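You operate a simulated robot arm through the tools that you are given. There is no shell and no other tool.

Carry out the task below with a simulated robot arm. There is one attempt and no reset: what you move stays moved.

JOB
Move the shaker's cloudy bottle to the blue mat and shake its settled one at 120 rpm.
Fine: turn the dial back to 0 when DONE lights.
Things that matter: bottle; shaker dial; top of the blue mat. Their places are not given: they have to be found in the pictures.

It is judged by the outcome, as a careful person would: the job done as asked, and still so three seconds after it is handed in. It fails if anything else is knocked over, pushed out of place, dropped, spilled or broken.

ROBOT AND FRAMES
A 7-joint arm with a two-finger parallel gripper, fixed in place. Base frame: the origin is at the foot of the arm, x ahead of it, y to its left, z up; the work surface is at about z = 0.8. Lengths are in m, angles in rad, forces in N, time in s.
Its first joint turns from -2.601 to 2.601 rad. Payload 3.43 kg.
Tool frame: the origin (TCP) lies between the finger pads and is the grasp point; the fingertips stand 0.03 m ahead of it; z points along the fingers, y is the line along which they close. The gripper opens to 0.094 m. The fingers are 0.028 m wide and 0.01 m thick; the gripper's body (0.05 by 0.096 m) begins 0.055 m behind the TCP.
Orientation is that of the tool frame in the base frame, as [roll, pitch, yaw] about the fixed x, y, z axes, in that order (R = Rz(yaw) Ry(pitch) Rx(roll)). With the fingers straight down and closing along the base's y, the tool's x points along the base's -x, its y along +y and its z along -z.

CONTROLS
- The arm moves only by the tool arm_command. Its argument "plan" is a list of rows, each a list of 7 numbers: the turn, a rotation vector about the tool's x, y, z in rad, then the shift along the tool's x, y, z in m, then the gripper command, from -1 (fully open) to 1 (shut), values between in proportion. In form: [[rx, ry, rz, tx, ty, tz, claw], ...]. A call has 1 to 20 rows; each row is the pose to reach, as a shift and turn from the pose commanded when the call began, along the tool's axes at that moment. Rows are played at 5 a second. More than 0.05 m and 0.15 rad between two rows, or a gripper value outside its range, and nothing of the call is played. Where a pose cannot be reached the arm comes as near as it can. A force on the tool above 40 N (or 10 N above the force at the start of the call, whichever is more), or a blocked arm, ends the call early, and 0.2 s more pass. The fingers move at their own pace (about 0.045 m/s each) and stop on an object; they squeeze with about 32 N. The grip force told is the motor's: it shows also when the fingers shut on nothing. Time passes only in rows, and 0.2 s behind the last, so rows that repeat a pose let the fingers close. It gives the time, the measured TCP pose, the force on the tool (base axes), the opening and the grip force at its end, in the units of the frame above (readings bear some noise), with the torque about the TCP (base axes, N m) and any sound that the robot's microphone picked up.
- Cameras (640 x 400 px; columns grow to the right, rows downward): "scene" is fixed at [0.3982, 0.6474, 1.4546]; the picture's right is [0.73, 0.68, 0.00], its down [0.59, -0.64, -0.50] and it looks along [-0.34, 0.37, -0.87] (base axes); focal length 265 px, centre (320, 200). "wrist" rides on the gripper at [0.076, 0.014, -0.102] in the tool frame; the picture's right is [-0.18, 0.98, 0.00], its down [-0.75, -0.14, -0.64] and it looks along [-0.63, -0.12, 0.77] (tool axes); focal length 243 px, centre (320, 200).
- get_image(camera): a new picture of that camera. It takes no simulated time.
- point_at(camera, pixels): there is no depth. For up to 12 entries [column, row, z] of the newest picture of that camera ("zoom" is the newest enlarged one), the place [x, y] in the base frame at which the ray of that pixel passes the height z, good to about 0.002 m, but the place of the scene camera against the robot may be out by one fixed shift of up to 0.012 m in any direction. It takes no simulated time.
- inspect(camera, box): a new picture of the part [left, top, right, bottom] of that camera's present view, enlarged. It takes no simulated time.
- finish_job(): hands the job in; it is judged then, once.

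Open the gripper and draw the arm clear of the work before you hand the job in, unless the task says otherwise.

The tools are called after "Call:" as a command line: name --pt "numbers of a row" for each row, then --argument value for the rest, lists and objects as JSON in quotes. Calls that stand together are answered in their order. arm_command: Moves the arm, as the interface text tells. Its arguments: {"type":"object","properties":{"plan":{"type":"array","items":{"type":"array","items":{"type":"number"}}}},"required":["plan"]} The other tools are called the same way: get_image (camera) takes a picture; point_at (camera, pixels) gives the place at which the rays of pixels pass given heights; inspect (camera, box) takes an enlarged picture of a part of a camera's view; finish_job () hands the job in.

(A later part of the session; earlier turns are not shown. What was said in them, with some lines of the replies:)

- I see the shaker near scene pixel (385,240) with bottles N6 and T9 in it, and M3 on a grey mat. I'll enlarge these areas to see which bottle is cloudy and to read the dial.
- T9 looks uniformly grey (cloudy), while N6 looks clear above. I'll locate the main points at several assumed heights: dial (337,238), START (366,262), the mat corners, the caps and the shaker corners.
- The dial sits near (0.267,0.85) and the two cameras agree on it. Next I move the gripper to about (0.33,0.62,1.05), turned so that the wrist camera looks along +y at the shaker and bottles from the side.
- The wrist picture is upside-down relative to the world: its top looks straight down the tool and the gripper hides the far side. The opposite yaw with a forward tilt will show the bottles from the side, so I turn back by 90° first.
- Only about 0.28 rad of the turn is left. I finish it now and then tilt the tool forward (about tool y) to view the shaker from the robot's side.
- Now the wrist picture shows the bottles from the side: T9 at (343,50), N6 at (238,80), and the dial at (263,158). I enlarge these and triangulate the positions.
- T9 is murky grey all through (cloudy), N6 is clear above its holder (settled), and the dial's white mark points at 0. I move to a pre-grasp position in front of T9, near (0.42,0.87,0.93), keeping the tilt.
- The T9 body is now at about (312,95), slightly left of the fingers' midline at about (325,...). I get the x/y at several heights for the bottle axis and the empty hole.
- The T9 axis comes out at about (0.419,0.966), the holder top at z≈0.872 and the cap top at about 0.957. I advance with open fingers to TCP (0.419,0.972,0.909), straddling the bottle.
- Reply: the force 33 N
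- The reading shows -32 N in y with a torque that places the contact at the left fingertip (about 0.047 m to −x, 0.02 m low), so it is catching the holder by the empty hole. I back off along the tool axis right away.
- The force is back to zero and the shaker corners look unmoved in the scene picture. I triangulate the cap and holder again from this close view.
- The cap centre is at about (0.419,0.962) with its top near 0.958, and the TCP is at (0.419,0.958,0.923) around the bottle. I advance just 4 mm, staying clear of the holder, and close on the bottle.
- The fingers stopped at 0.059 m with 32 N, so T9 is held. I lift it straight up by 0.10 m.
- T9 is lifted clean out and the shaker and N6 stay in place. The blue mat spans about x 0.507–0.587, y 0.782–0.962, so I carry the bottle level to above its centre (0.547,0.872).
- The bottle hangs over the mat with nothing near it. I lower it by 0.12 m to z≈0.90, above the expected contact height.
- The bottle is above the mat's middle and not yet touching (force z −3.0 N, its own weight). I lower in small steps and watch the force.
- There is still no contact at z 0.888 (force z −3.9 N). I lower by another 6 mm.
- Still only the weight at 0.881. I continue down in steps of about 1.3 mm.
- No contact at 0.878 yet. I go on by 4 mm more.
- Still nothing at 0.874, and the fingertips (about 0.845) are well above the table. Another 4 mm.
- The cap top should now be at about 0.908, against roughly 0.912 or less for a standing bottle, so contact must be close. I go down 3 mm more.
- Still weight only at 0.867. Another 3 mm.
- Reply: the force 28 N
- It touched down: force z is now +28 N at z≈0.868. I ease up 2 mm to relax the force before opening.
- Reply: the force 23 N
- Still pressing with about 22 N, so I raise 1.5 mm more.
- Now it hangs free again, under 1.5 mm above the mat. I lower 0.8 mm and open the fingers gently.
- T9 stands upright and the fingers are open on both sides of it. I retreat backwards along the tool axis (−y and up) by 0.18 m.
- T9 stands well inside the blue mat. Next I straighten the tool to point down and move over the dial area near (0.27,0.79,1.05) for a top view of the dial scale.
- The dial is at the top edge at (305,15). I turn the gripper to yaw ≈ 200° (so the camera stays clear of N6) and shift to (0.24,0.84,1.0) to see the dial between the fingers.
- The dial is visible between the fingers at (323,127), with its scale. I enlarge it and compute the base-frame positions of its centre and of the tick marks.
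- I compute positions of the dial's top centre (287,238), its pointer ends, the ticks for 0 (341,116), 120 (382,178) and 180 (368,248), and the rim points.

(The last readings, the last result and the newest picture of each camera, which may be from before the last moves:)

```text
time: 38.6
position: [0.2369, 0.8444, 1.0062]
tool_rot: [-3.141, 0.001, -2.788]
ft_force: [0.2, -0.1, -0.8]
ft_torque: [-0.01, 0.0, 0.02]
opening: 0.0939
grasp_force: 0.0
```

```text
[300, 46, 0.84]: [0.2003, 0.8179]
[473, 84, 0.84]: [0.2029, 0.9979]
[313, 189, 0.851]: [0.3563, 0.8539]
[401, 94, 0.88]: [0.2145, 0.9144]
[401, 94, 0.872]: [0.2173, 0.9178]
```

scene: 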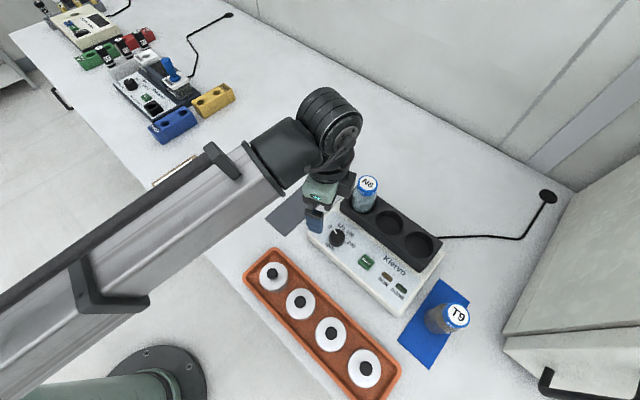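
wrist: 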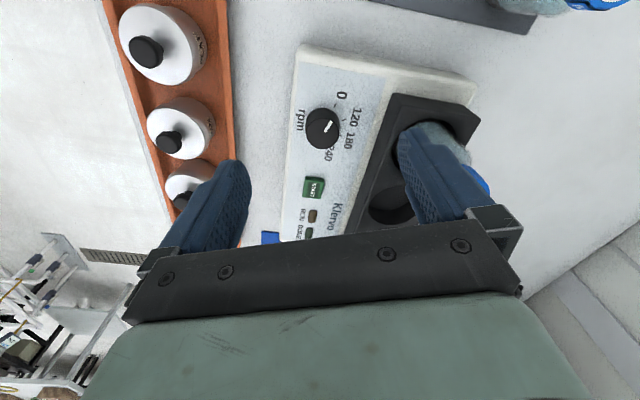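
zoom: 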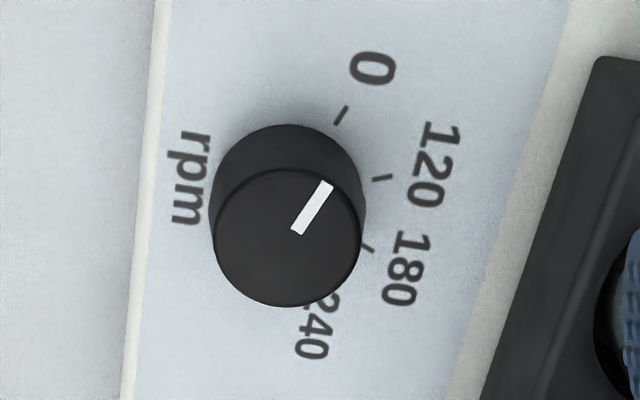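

The dial centre comes out at about (0.270,0.853), diameter 0.034 and top at z≈0.864, with 0 at 161°, 120 at 113° and 180 at 65°, so 120 is about 48° clockwise. I hover above it with the fingers at about 65 mm opening and check the alignment.

Call:
arm_command --pt "0 0 0 -0.0169 -0.002 0.0 -0.38" --pt "0 0 0 -0.0338 -0.004 0.0 -0.38" --pt "0 0 0 -0.0338 -0.004 0.025 -0.38" --pt "0 0 0 -0.0338 -0.004 0.05 -0.38" --pt "0 0 0 -0.0338 -0.004 0.075 -0.38" --pt "0 0 0 -0.0338 -0.004 0.095 -0.38" --pt "0 0 0 -0.0338 -0.004 0.095 -0.38"

Call:
get_image --camera "wrist"

Call:
inspect --camera "scene" --box '[270, 150, 430, 310]'

```text
time: 40.2
position: [0.2714, 0.8532, 0.9108]
tool_rot: [3.141, 0.0, -2.79]
ft_force: [-0.5, 0.0, -0.8]
ft_torque: [-0.01, 0.01, 0.01]
opening: 0.0649
grasp_force: 0.1
```

```text
taken
```

wrist: 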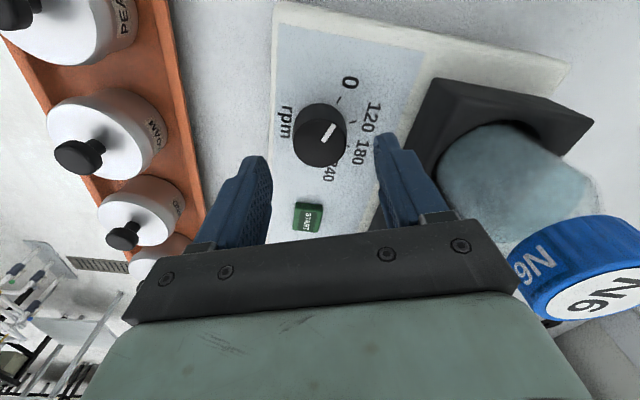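

```text
2.50 times, centred on (350, 230) of scene
```

zoom: 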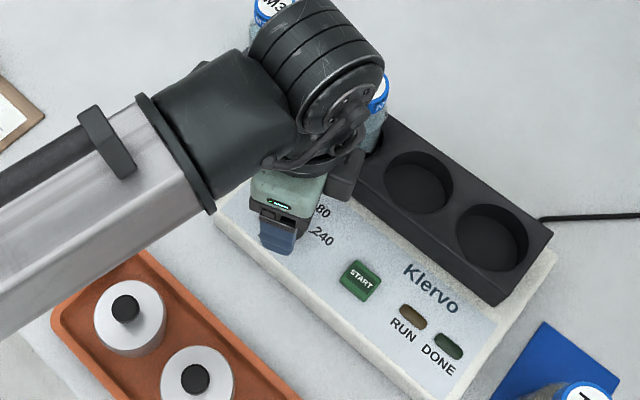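

The dial sits midway between the fingers, and the palm is about 25 mm clear of N6. I descend 34 mm around the dial.

Call:
arm_command --pt "0 0 0 0.0 0 0.01 -0.38" --pt "0 0 0 0.0 0 0.02 -0.38" --pt "0 0 0 0.0 0 0.028 -0.38" --pt "0 0 0 0.0 0 0.034 -0.38" --pt "0 0 0 0.0 0 0.034 -0.38"

Call:
get_image --camera "wrist"

```text
time: 41.4
position: [0.2684, 0.8515, 0.8764]
tool_rot: [-3.141, 0.0, -2.79]
ft_force: [0.8, 0.0, 0.0]
ft_torque: [-0.01, -0.02, -0.01]
opening: 0.0649
grasp_force: 0.0
```

```text
taken
```

wrist: 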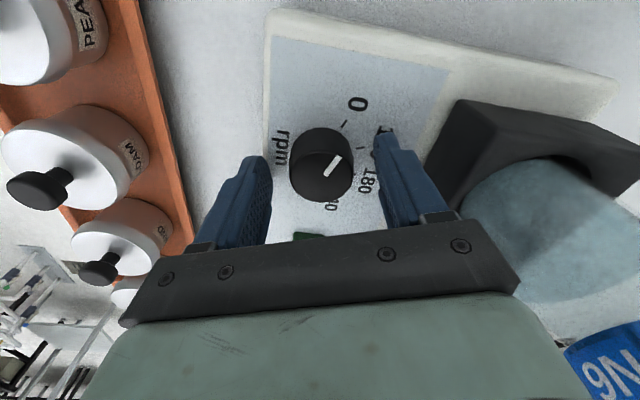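

No contact at z 0.876. I check the dial centre once more from this close view before closing.

Call:
inspect --camera "wrist" --box '[240, 90, 400, 230]'

Call:
point_at --camera "wrist" --pixels '[[321, 176, 0.864], [290, 176, 0.864], [352, 172, 0.864], [321, 150, 0.864], [321, 202, 0.864], [346, 124, 0.842], [361, 148, 0.842]]'

```text
2.86 times, centred on (320, 160) of wrist
```

zoom: 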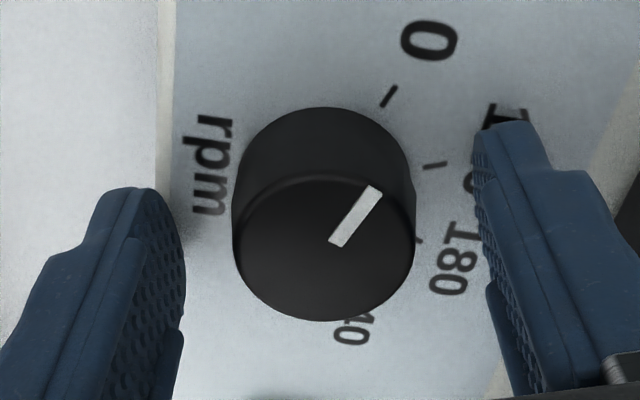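

```text
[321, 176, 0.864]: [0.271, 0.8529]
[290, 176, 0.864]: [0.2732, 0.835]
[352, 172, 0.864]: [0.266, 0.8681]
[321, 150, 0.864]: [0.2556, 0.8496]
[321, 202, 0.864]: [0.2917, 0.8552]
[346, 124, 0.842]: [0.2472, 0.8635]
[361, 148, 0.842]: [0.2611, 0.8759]
```

The centre is (0.271,0.853), which matches the commanded TCP. I close on the dial.

Call:
arm_command --pt "0 0 0 0 0 0 0.1" --pt "0 0 0 0 0 0 0.5" --pt "0 0 0 0 0 0 1" --pt "0 0 0 0 0 0 1" --pt "0 0 0 0 0 0 1"

Call:
get_image --camera "wrist"

```text
time: 42.6
position: [0.2688, 0.853, 0.8768]
tool_rot: [3.14, 0.001, -2.791]
ft_force: [-3.0, 10.6, -0.1]
ft_torque: [0.36, 0.13, -0.01]
opening: 0.0374
grasp_force: 45.5
```

```text
taken
```

wrist: 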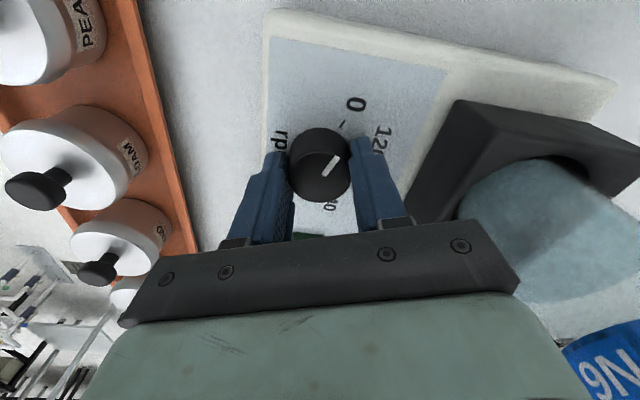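

The dial is gripped at 0.037 m with about 11 N sideways, so I shift 1 mm along tool y and turn it 0.84 rad (48°) clockwise as seen from above.

Call:
arm_command --pt "0 0 0 0 0.001 0 1" --pt "0 0 0.12 0 0.001 0 1" --pt "0 0 0.24 0 0.001 0 1" --pt "0 0 0.36 0 0.001 0 1" --pt "0 0 0.48 0 0.001 0 1" --pt "0 0 0.6 0 0.001 0 1" --pt "0 0 0.72 0 0.001 0 1" --pt "0 0 0.84 0 0.001 0 1" --pt "0 0 0.84 0 0.001 0 1"

Call:
get_image --camera "wrist"

Call:
inspect --camera "wrist" --box '[240, 90, 400, 230]'

```text
time: 44.6
position: [0.2687, 0.8527, 0.8764]
tool_rot: [3.141, 0.0, 2.652]
ft_force: [-9.7, 12.5, -6.6]
ft_torque: [0.56, 0.16, 0.01]
opening: 0.0372
grasp_force: 44.8
```

```text
taken
```

wrist: 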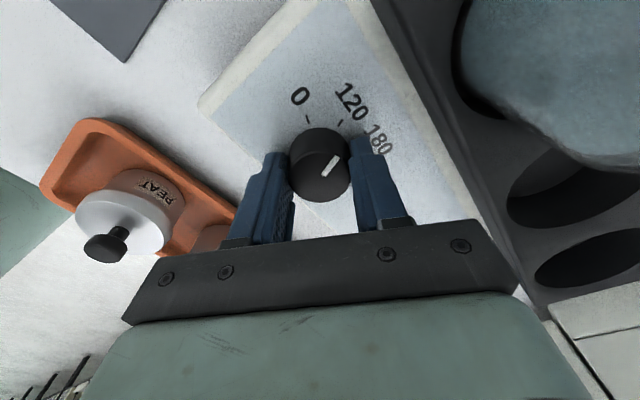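

```text
2.86 times, centred on (320, 160) of wrist
```

zoom: 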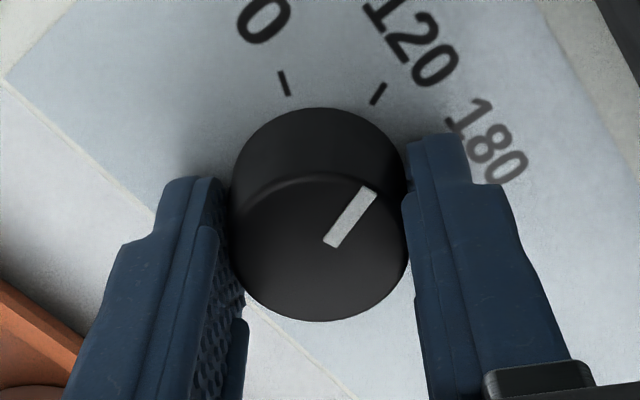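

The pointer now aims near the 120 tick. I check the angles numerically from the enlarged picture.

Call:
point_at --camera "zoom" --pixels '[[322, 248, 0.864], [332, 242, 0.864], [370, 190, 0.864], [378, 93, 0.842], [284, 83, 0.842], [446, 122, 0.842]]'

```text
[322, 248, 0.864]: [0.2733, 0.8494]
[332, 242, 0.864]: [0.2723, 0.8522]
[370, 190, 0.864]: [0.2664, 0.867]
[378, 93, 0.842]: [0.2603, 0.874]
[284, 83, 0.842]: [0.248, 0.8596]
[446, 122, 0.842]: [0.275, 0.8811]
```

The pointer direction is 112° and the 120 tick is at about 112–116°, so they match. I release and rise to view the dial unobstructed.

Call:
arm_command --pt "0 0 0 0 0 0 0.6" --pt "0 0 0 0 0 0 0.1" --pt "0 0 0 0 0 0 -0.38" --pt "0 0 0 0 0 0 -0.38" --pt "0 0 0 0 0 -0.02 -0.38" --pt "0 0 0 0 0 -0.045 -0.38" --pt "0 0 0 0.0 0 -0.07 -0.38" --pt "0 0 0 0.0 0 -0.1 -0.38" --pt "0 0 0 0.0 0 -0.1 -0.38"

Call:
get_image --camera "wrist"

Call:
inspect --camera "wrist" --box '[270, 60, 400, 160]'

```text
time: 46.6
position: [0.271, 0.8512, 0.9781]
tool_rot: [-3.141, 0.0, 2.652]
ft_force: [-0.1, 0.1, 0.7]
ft_torque: [-0.03, -0.01, 0.02]
opening: 0.0649
grasp_force: 0.0
```

```text
taken
```

wrist: 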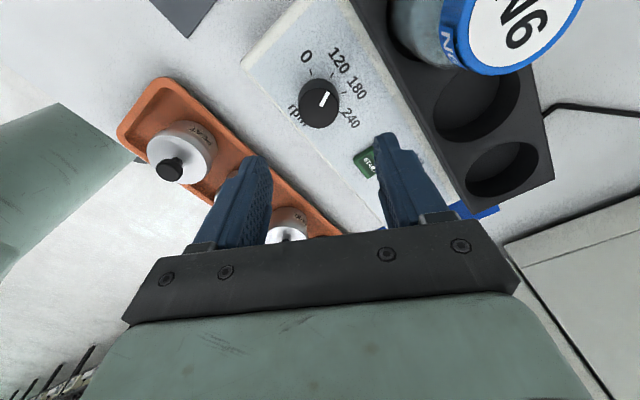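

```text
4.00 times, centred on (335, 110) of wrist
```

zoom: 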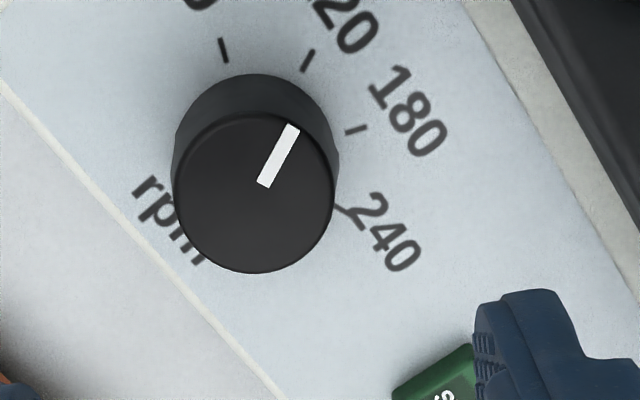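

Call:
point_at --camera "zoom" --pixels '[[253, 192, 0.864], [264, 184, 0.864], [293, 127, 0.864], [308, 60, 0.842], [223, 50, 0.842], [355, 130, 0.842], [343, 209, 0.842]]'

```text
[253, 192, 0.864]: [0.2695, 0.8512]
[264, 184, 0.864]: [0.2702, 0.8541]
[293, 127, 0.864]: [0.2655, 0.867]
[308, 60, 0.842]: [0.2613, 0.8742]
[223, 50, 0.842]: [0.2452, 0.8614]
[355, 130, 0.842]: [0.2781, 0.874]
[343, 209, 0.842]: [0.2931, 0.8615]
```

The dial reads 120: the pointer is at about 107° and the ticks are symmetric about x=0.2695. Next I close the fingers and move above START at (0.355,0.8545), hovering with the tips near 0.868.

Call:
arm_command --pt "0 0 0 -0.0182 0.0105 0 0.2" --pt "0 0 0 -0.0364 0.021 0 0.6" --pt "0 0 0 -0.0546 0.0315 0 1" --pt "0 0 0 -0.0728 0.042 0 1" --pt "0 0 0 -0.0728 0.042 0.03 1" --pt "0 0 0 -0.0728 0.042 0.06 1" --pt "0 0 0 -0.0728 0.042 0.08 1" --pt "0 0 0 -0.0728 0.042 0.08 1"

Call:
get_image --camera "wrist"

Call:
inspect --camera "scene" --box '[300, 190, 440, 310]'

```text
time: 48.4
position: [0.3518, 0.8535, 0.8985]
tool_rot: [3.139, -0.001, 2.652]
ft_force: [0.6, 0.4, -0.9]
ft_torque: [0.01, -0.02, 0.0]
opening: 0.0002
grasp_force: 32.0
```

```text
taken
```

wrist: 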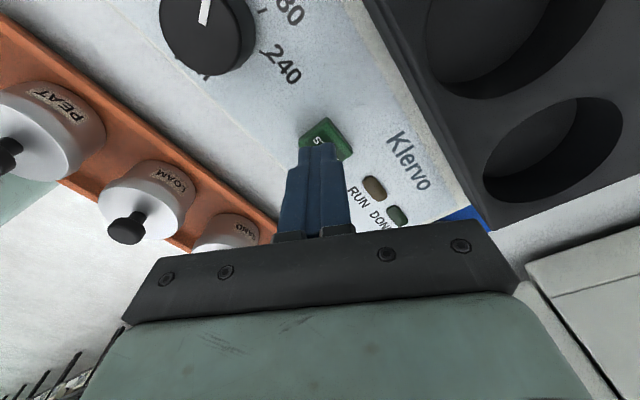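

```text
3.33 times, centred on (370, 250) of scene
```

zoom: 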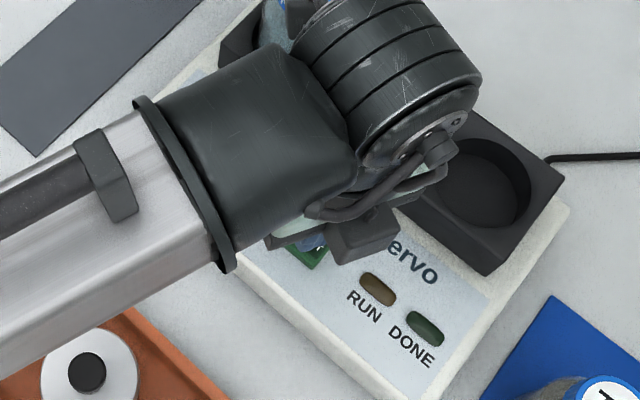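

The closed fingertips are over the lower part of the START button as seen at (322,138). I check where the button's corners lie.

Call:
point_at --camera "wrist" --pixels '[[327, 117, 0.851], [300, 138, 0.851], [353, 153, 0.851], [327, 117, 0.846], [353, 153, 0.846]]'

Call:
inspect --camera "wrist" --box '[270, 90, 430, 230]'

```text
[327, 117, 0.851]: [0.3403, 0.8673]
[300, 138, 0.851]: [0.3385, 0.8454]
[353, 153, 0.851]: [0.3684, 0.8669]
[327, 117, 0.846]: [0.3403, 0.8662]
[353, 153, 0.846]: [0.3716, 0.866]
```

```text
2.86 times, centred on (350, 160) of wrist
```

zoom: 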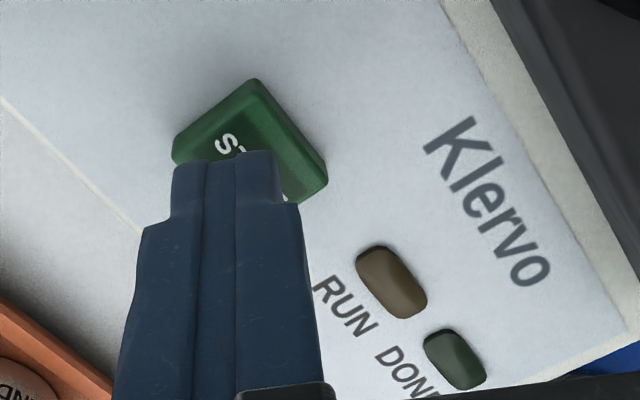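

The button spans x 0.340–0.370, y 0.845–0.867, so its centre is about (0.354,0.856). I shift 2 mm and press down in small steps.

Call:
arm_command --pt "0 0 0 0 0.0022 0.008 1" --pt "0 0 0 0 0.0022 0.014 1" --pt "0 0 0 0 0.0022 0.017 1" --pt "0 0 0 0 0.0022 0.019 1" --pt "0 0 0 0 0.0022 0.02 1"

Call:
get_image --camera "wrist"

```text
time: 49.6
position: [0.3533, 0.856, 0.8774]
tool_rot: [3.138, 0.001, 2.652]
ft_force: [-0.9, 4.1, 10.3]
ft_torque: [0.13, 0.04, 0.0]
opening: 0.0
grasp_force: 32.0
heard: click
```

```text
taken
```

wrist: 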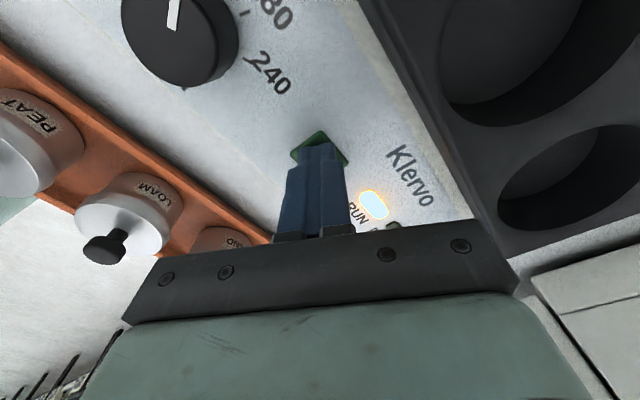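

A click was heard and the RUN light glows at (374,204). I lift straight off the button to hover and check the lights.

Call:
arm_command --pt "0 0 0 0 0 -0.01 1" --pt "0 0 0 0 0 -0.03 1" --pt "0 0 0 0 0 -0.06 1" --pt "0 0 0 0 0 -0.09 1" --pt "0 0 0 0 0 -0.1 1"

Call:
get_image --camera "wrist"

Call:
inspect --camera "scene" --box '[300, 190, 440, 310]'

```text
time: 50.8
position: [0.3551, 0.8566, 0.9767]
tool_rot: [-3.139, -0.001, 2.651]
ft_force: [-0.5, -0.4, 0.3]
ft_torque: [-0.04, 0.02, 0.01]
opening: 0.0
grasp_force: 31.5
```

```text
taken
```

wrist: 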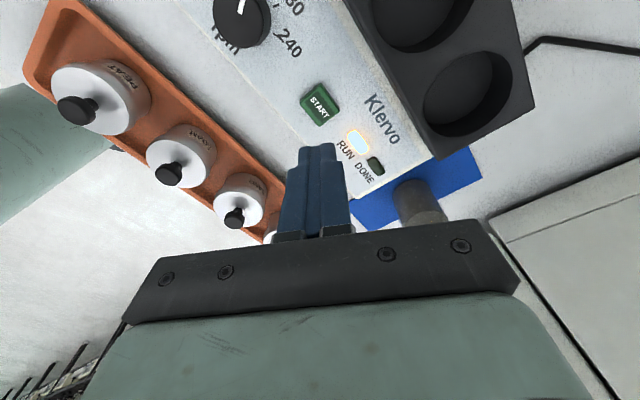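

```text
3.33 times, centred on (370, 250) of scene
```

zoom: 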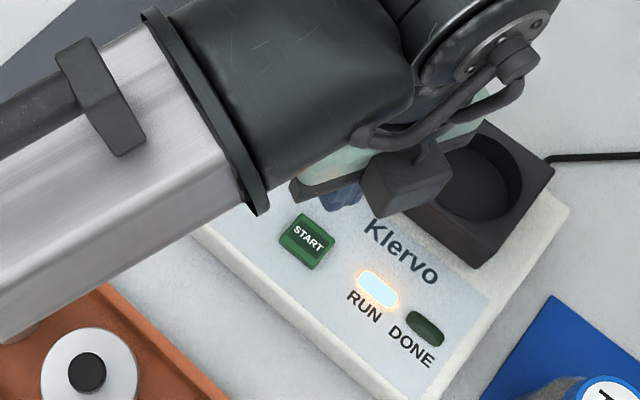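

RUN is lit and DONE is dark. While it runs I move back over the dial at a safe height with the fingers set to 65 mm, and wait.

Call:
arm_command --pt "0 0 0 0.0182 -0.0106 0 0.6" --pt "0 0 0 0.0364 -0.0212 0 0.1" --pt "0 0 0 0.0545 -0.0317 0 -0.38" --pt "0 0 0 0.0727 -0.0423 0 -0.38" --pt "0 0 0 0.0727 -0.0423 0 -0.38" --pt "0 0 0 0.0727 -0.0423 0 -0.38" --pt "0 0 0 0.0727 -0.0423 0 -0.38" --pt "0 0 0 0.0727 -0.0423 0 -0.38" --pt "0 0 0 0.0727 -0.0423 0 -0.38" --pt "0 0 0 0.0727 -0.0423 0 -0.38"

Call:
get_image --camera "wrist"

Call:
inspect --camera "scene" --box '[300, 150, 480, 330]'

```text
time: 53.0
position: [0.2685, 0.8534, 0.9766]
tool_rot: [-3.141, -0.001, 2.652]
ft_force: [-1.1, 0.4, 0.6]
ft_torque: [0.01, 0.02, 0.02]
opening: 0.065
grasp_force: 0.0
```

```text
taken
```

wrist: 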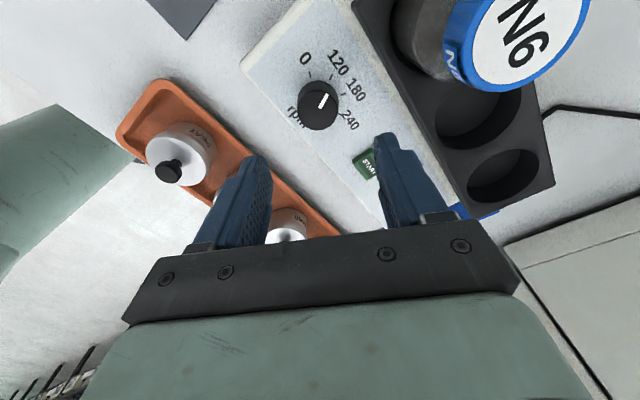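

```text
2.22 times, centred on (390, 240) of scene
```

zoom: 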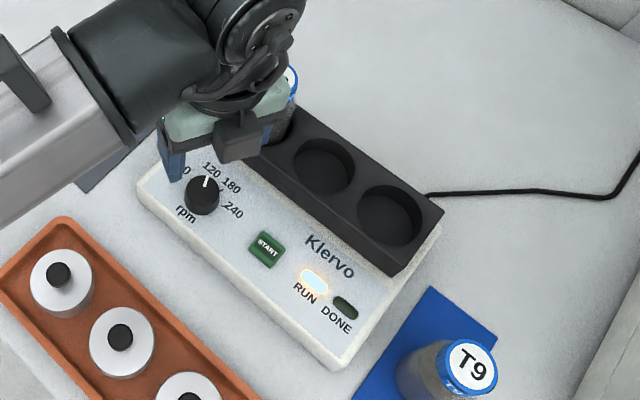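

RUN is still lit at (314,283 in the zoom) and DONE is dark; N6 is turning cloudy. I wait 4 s in place.

Call:
arm_command --pt "0 0 0 0 0 0 -0.38" --pt "0 0 0 0 0 0 -0.38" --pt "0 0 0 0 0 0 -0.38" --pt "0 0 0 0 0 0 -0.38" --pt "0 0 0 0 0 0 -0.38" --pt "0 0 0 0 0 0 -0.38" --pt "0 0 0 0 0 0 -0.38" --pt "0 0 0 0 0 0 -0.38" --pt "0 0 0 0 0 0 -0.38" --pt "0 0 0 0 0 0 -0.38" --pt "0 0 0 0 0 0 -0.38" --pt "0 0 0 0 0 0 -0.38" --pt "0 0 0 0 0 0 -0.38" --pt "0 0 0 0 0 0 -0.38" --pt "0 0 0 0 0 0 -0.38" --pt "0 0 0 0 0 0 -0.38" --pt "0 0 0 0 0 0 -0.38" --pt "0 0 0 0 0 0 -0.38" --pt "0 0 0 0 0 0 -0.38" --pt "0 0 0 0 0 0 -0.38"

Call:
inspect --camera "scene" --box '[300, 150, 480, 330]'

```text
time: 57.2
position: [0.2712, 0.8549, 0.9774]
tool_rot: [-3.141, 0.0, 2.652]
ft_force: [0.4, 0.5, -0.6]
ft_torque: [-0.03, -0.06, 0.01]
opening: 0.0651
grasp_force: 0.1
```

```text
2.22 times, centred on (390, 240) of scene
```

zoom: 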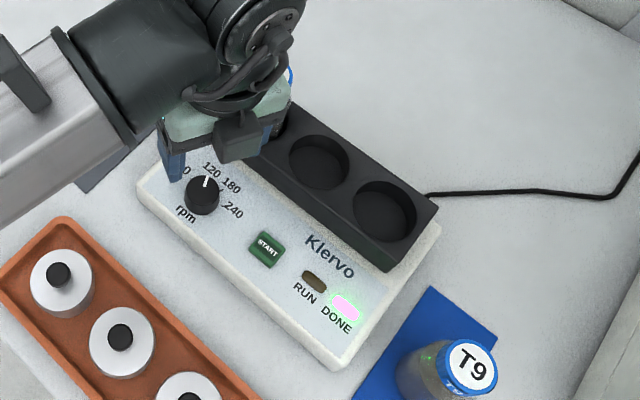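

DONE is lit now and RUN is off. I descend around the dial and grip it again to turn it back.

Call:
arm_command --pt "0 0 0 0 0 0.03 -0.38" --pt "0 0 0 0 0 0.06 -0.38" --pt "0 0 0 0 0 0.08 -0.38" --pt "0 0 0 0 0 0.092 -0.38" --pt "0 0 0 0 0 0.1 -0.38" --pt "0 0 0 0 0 0.1 -0.38"

Call:
get_image --camera "wrist"

```text
time: 58.6
position: [0.2712, 0.8537, 0.877]
tool_rot: [-3.141, 0.0, 2.652]
ft_force: [-0.6, -0.7, 0.1]
ft_torque: [0.03, -0.03, 0.04]
opening: 0.0648
grasp_force: 0.1
```

```text
taken
```

wrist: 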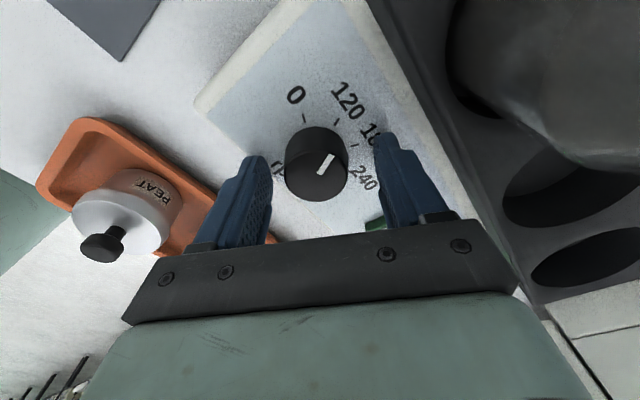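

The dial appears at (316,175), compared with (320,175) when it was gripped before, so I shift −2 mm along tool y and close on it.

Call:
arm_command --pt "0 0 0 0 -0.002 0 -0.38" --pt "0 0 0 0 -0.002 0 0.1" --pt "0 0 0 0 -0.002 0 0.5" --pt "0 0 0 0 -0.002 0 1" --pt "0 0 0 0 -0.002 0 1" --pt "0 0 0 0 -0.002 0 1"

```text
time: 60.0
position: [0.2695, 0.8529, 0.8774]
tool_rot: [3.141, -0.002, 2.652]
ft_force: [2.5, 6.3, 0.6]
ft_torque: [0.19, -0.14, -0.04]
opening: 0.0371
grasp_force: 45.1
```

The dial is gripped again (0.037 m, low side force). I turn it 0.84 rad counter-clockwise, back towards 0.

Call:
arm_command --pt "0 0 -0.12 0 0 0 1" --pt "0 0 -0.24 0 0 0 1" --pt "0 0 -0.36 0 0 0 1" --pt "0 0 -0.48 0 0 0 1" --pt "0 0 -0.6 0 0 0 1" --pt "0 0 -0.72 0 0 0 1" --pt "0 0 -0.84 0 0 0 1" --pt "0 0 -0.84 0 0 0 1"

Call:
get_image --camera "wrist"

Call:
inspect --camera "wrist" --box '[240, 90, 400, 230]'

```text
time: 61.8
position: [0.2706, 0.853, 0.8777]
tool_rot: [3.14, 0.002, -2.792]
ft_force: [2.6, 21.0, 12.4]
ft_torque: [0.47, 0.03, -0.88]
opening: 0.0374
grasp_force: 45.3
```

```text
taken
```

wrist: 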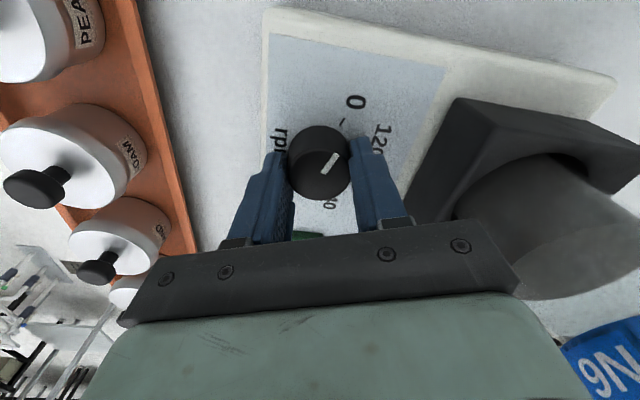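

```text
2.86 times, centred on (320, 160) of wrist
```

zoom: 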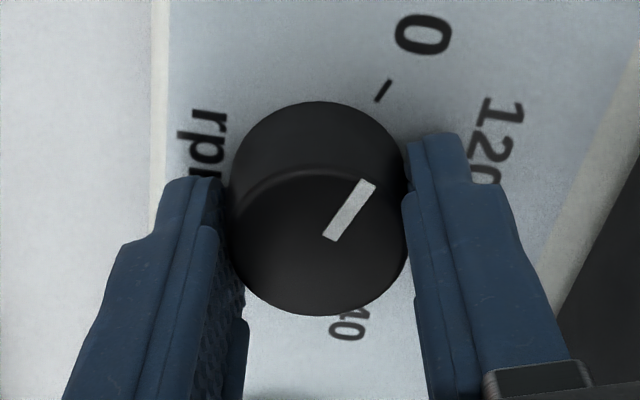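

The torque about z (−0.88 N m) shows that the dial has reached its 0 stop, and the pointer lines up with the 0 tick. I release, rise 0.10 m and check.

Call:
arm_command --pt "0 0 0 0 0 0 0.6" --pt "0 0 0 0 0 0 0.1" --pt "0 0 0 0 0 0 -0.38" --pt "0 0 0 0 0 0 -0.38" --pt "0 0 0 0 0 -0.02 -0.38" --pt "0 0 0 0 0 -0.05 -0.38" --pt "0 0 0 0 0 -0.09 -0.38" --pt "0 0 0 0 0 -0.13 -0.38" --pt "0 0 0 0 0 -0.13 -0.38"

Call:
get_image --camera "wrist"

Call:
inspect --camera "wrist" --box '[270, 60, 400, 160]'

```text
time: 63.8
position: [0.2671, 0.8517, 1.0062]
tool_rot: [-3.141, 0.0, -2.793]
ft_force: [0.0, -0.2, 0.4]
ft_torque: [0.03, -0.01, 0.02]
opening: 0.0651
grasp_force: 0.0
```

```text
taken
```

wrist: 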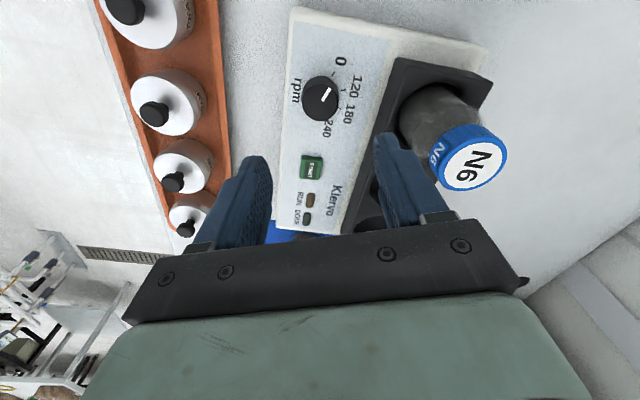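

```text
4.00 times, centred on (335, 110) of wrist
```

zoom: 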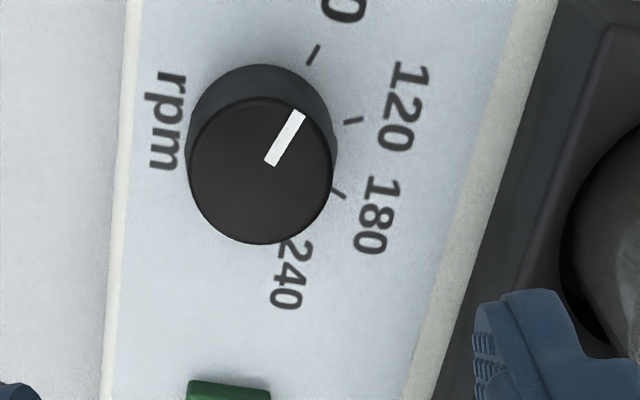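

The pointer is back at 0, the lights are off, and N6 is now cloudy. I open the gripper fully and draw the arm up and back clear of the work.

Call:
arm_command --pt "0 0 0 0 0 -0.03 -0.7" --pt "0 0 0 0 0 -0.06 -1" --pt "0 0 0 0.03 -0.02 -0.08 -1" --pt "0 0 0 0.06 -0.04 -0.1 -1" --pt "0 0 0 0.09 -0.06 -0.11 -1" --pt "0 0 0 0.12 -0.085 -0.12 -1" --pt "0 0 0 0.146 -0.106 -0.12 -1" --pt "0 0 0 0.146 -0.106 -0.12 -1"

Call:
get_image --camera "scene"

Call:
inspect --camera "scene" --box '[300, 140, 500, 380]'

```text
time: 65.6
position: [0.1654, 0.7052, 1.1287]
tool_rot: [-3.141, 0.001, -2.791]
ft_force: [0.2, 0.5, 0.2]
ft_torque: [0.02, -0.04, -0.03]
opening: 0.0941
grasp_force: 0.0
```

```text
taken
```

scene: 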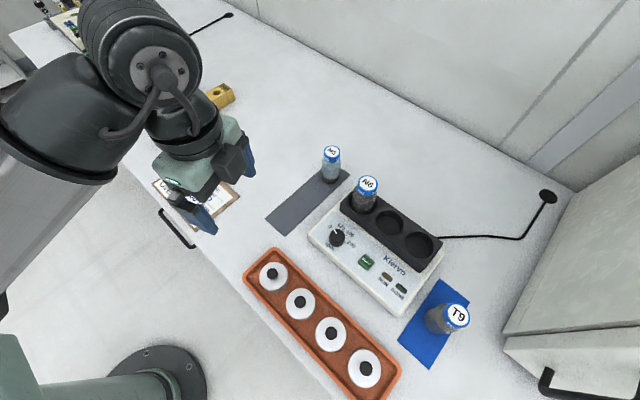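

```text
1.67 times, centred on (400, 260) of scene
```

zoom: 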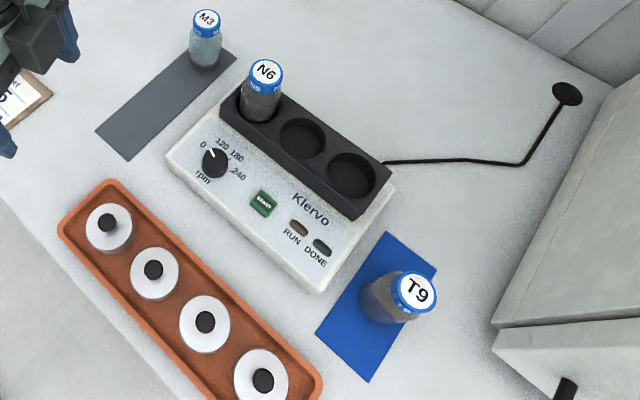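

The final view shows T9 upright on the blue mat, N6 shaken and still in the shaker, the dial at 0, everything else in its place and the arm clear. I hand the job in.

Call:
finish_job

```text
The job is handed in.
```

The job is done and handed in. The cloudy bottle, T9, now stands upright on the blue mat. The settled one, N6, was shaken at 120 rpm until DONE lit and looks cloudy now. I then turned the dial back to 0.

- **Speed:** The lab sheet on the bench says 180 rpm. I used 120 as you asked.
- **Contact:** While I was reaching for T9, the left fingertip pressed on the bottle holder with about 32 N. I backed off straight away, and the pictures afterwards showed the shaker and bottles unmoved.

In the last picture nothing was knocked over or out of place. The gripper is open and the arm is clear of the work.
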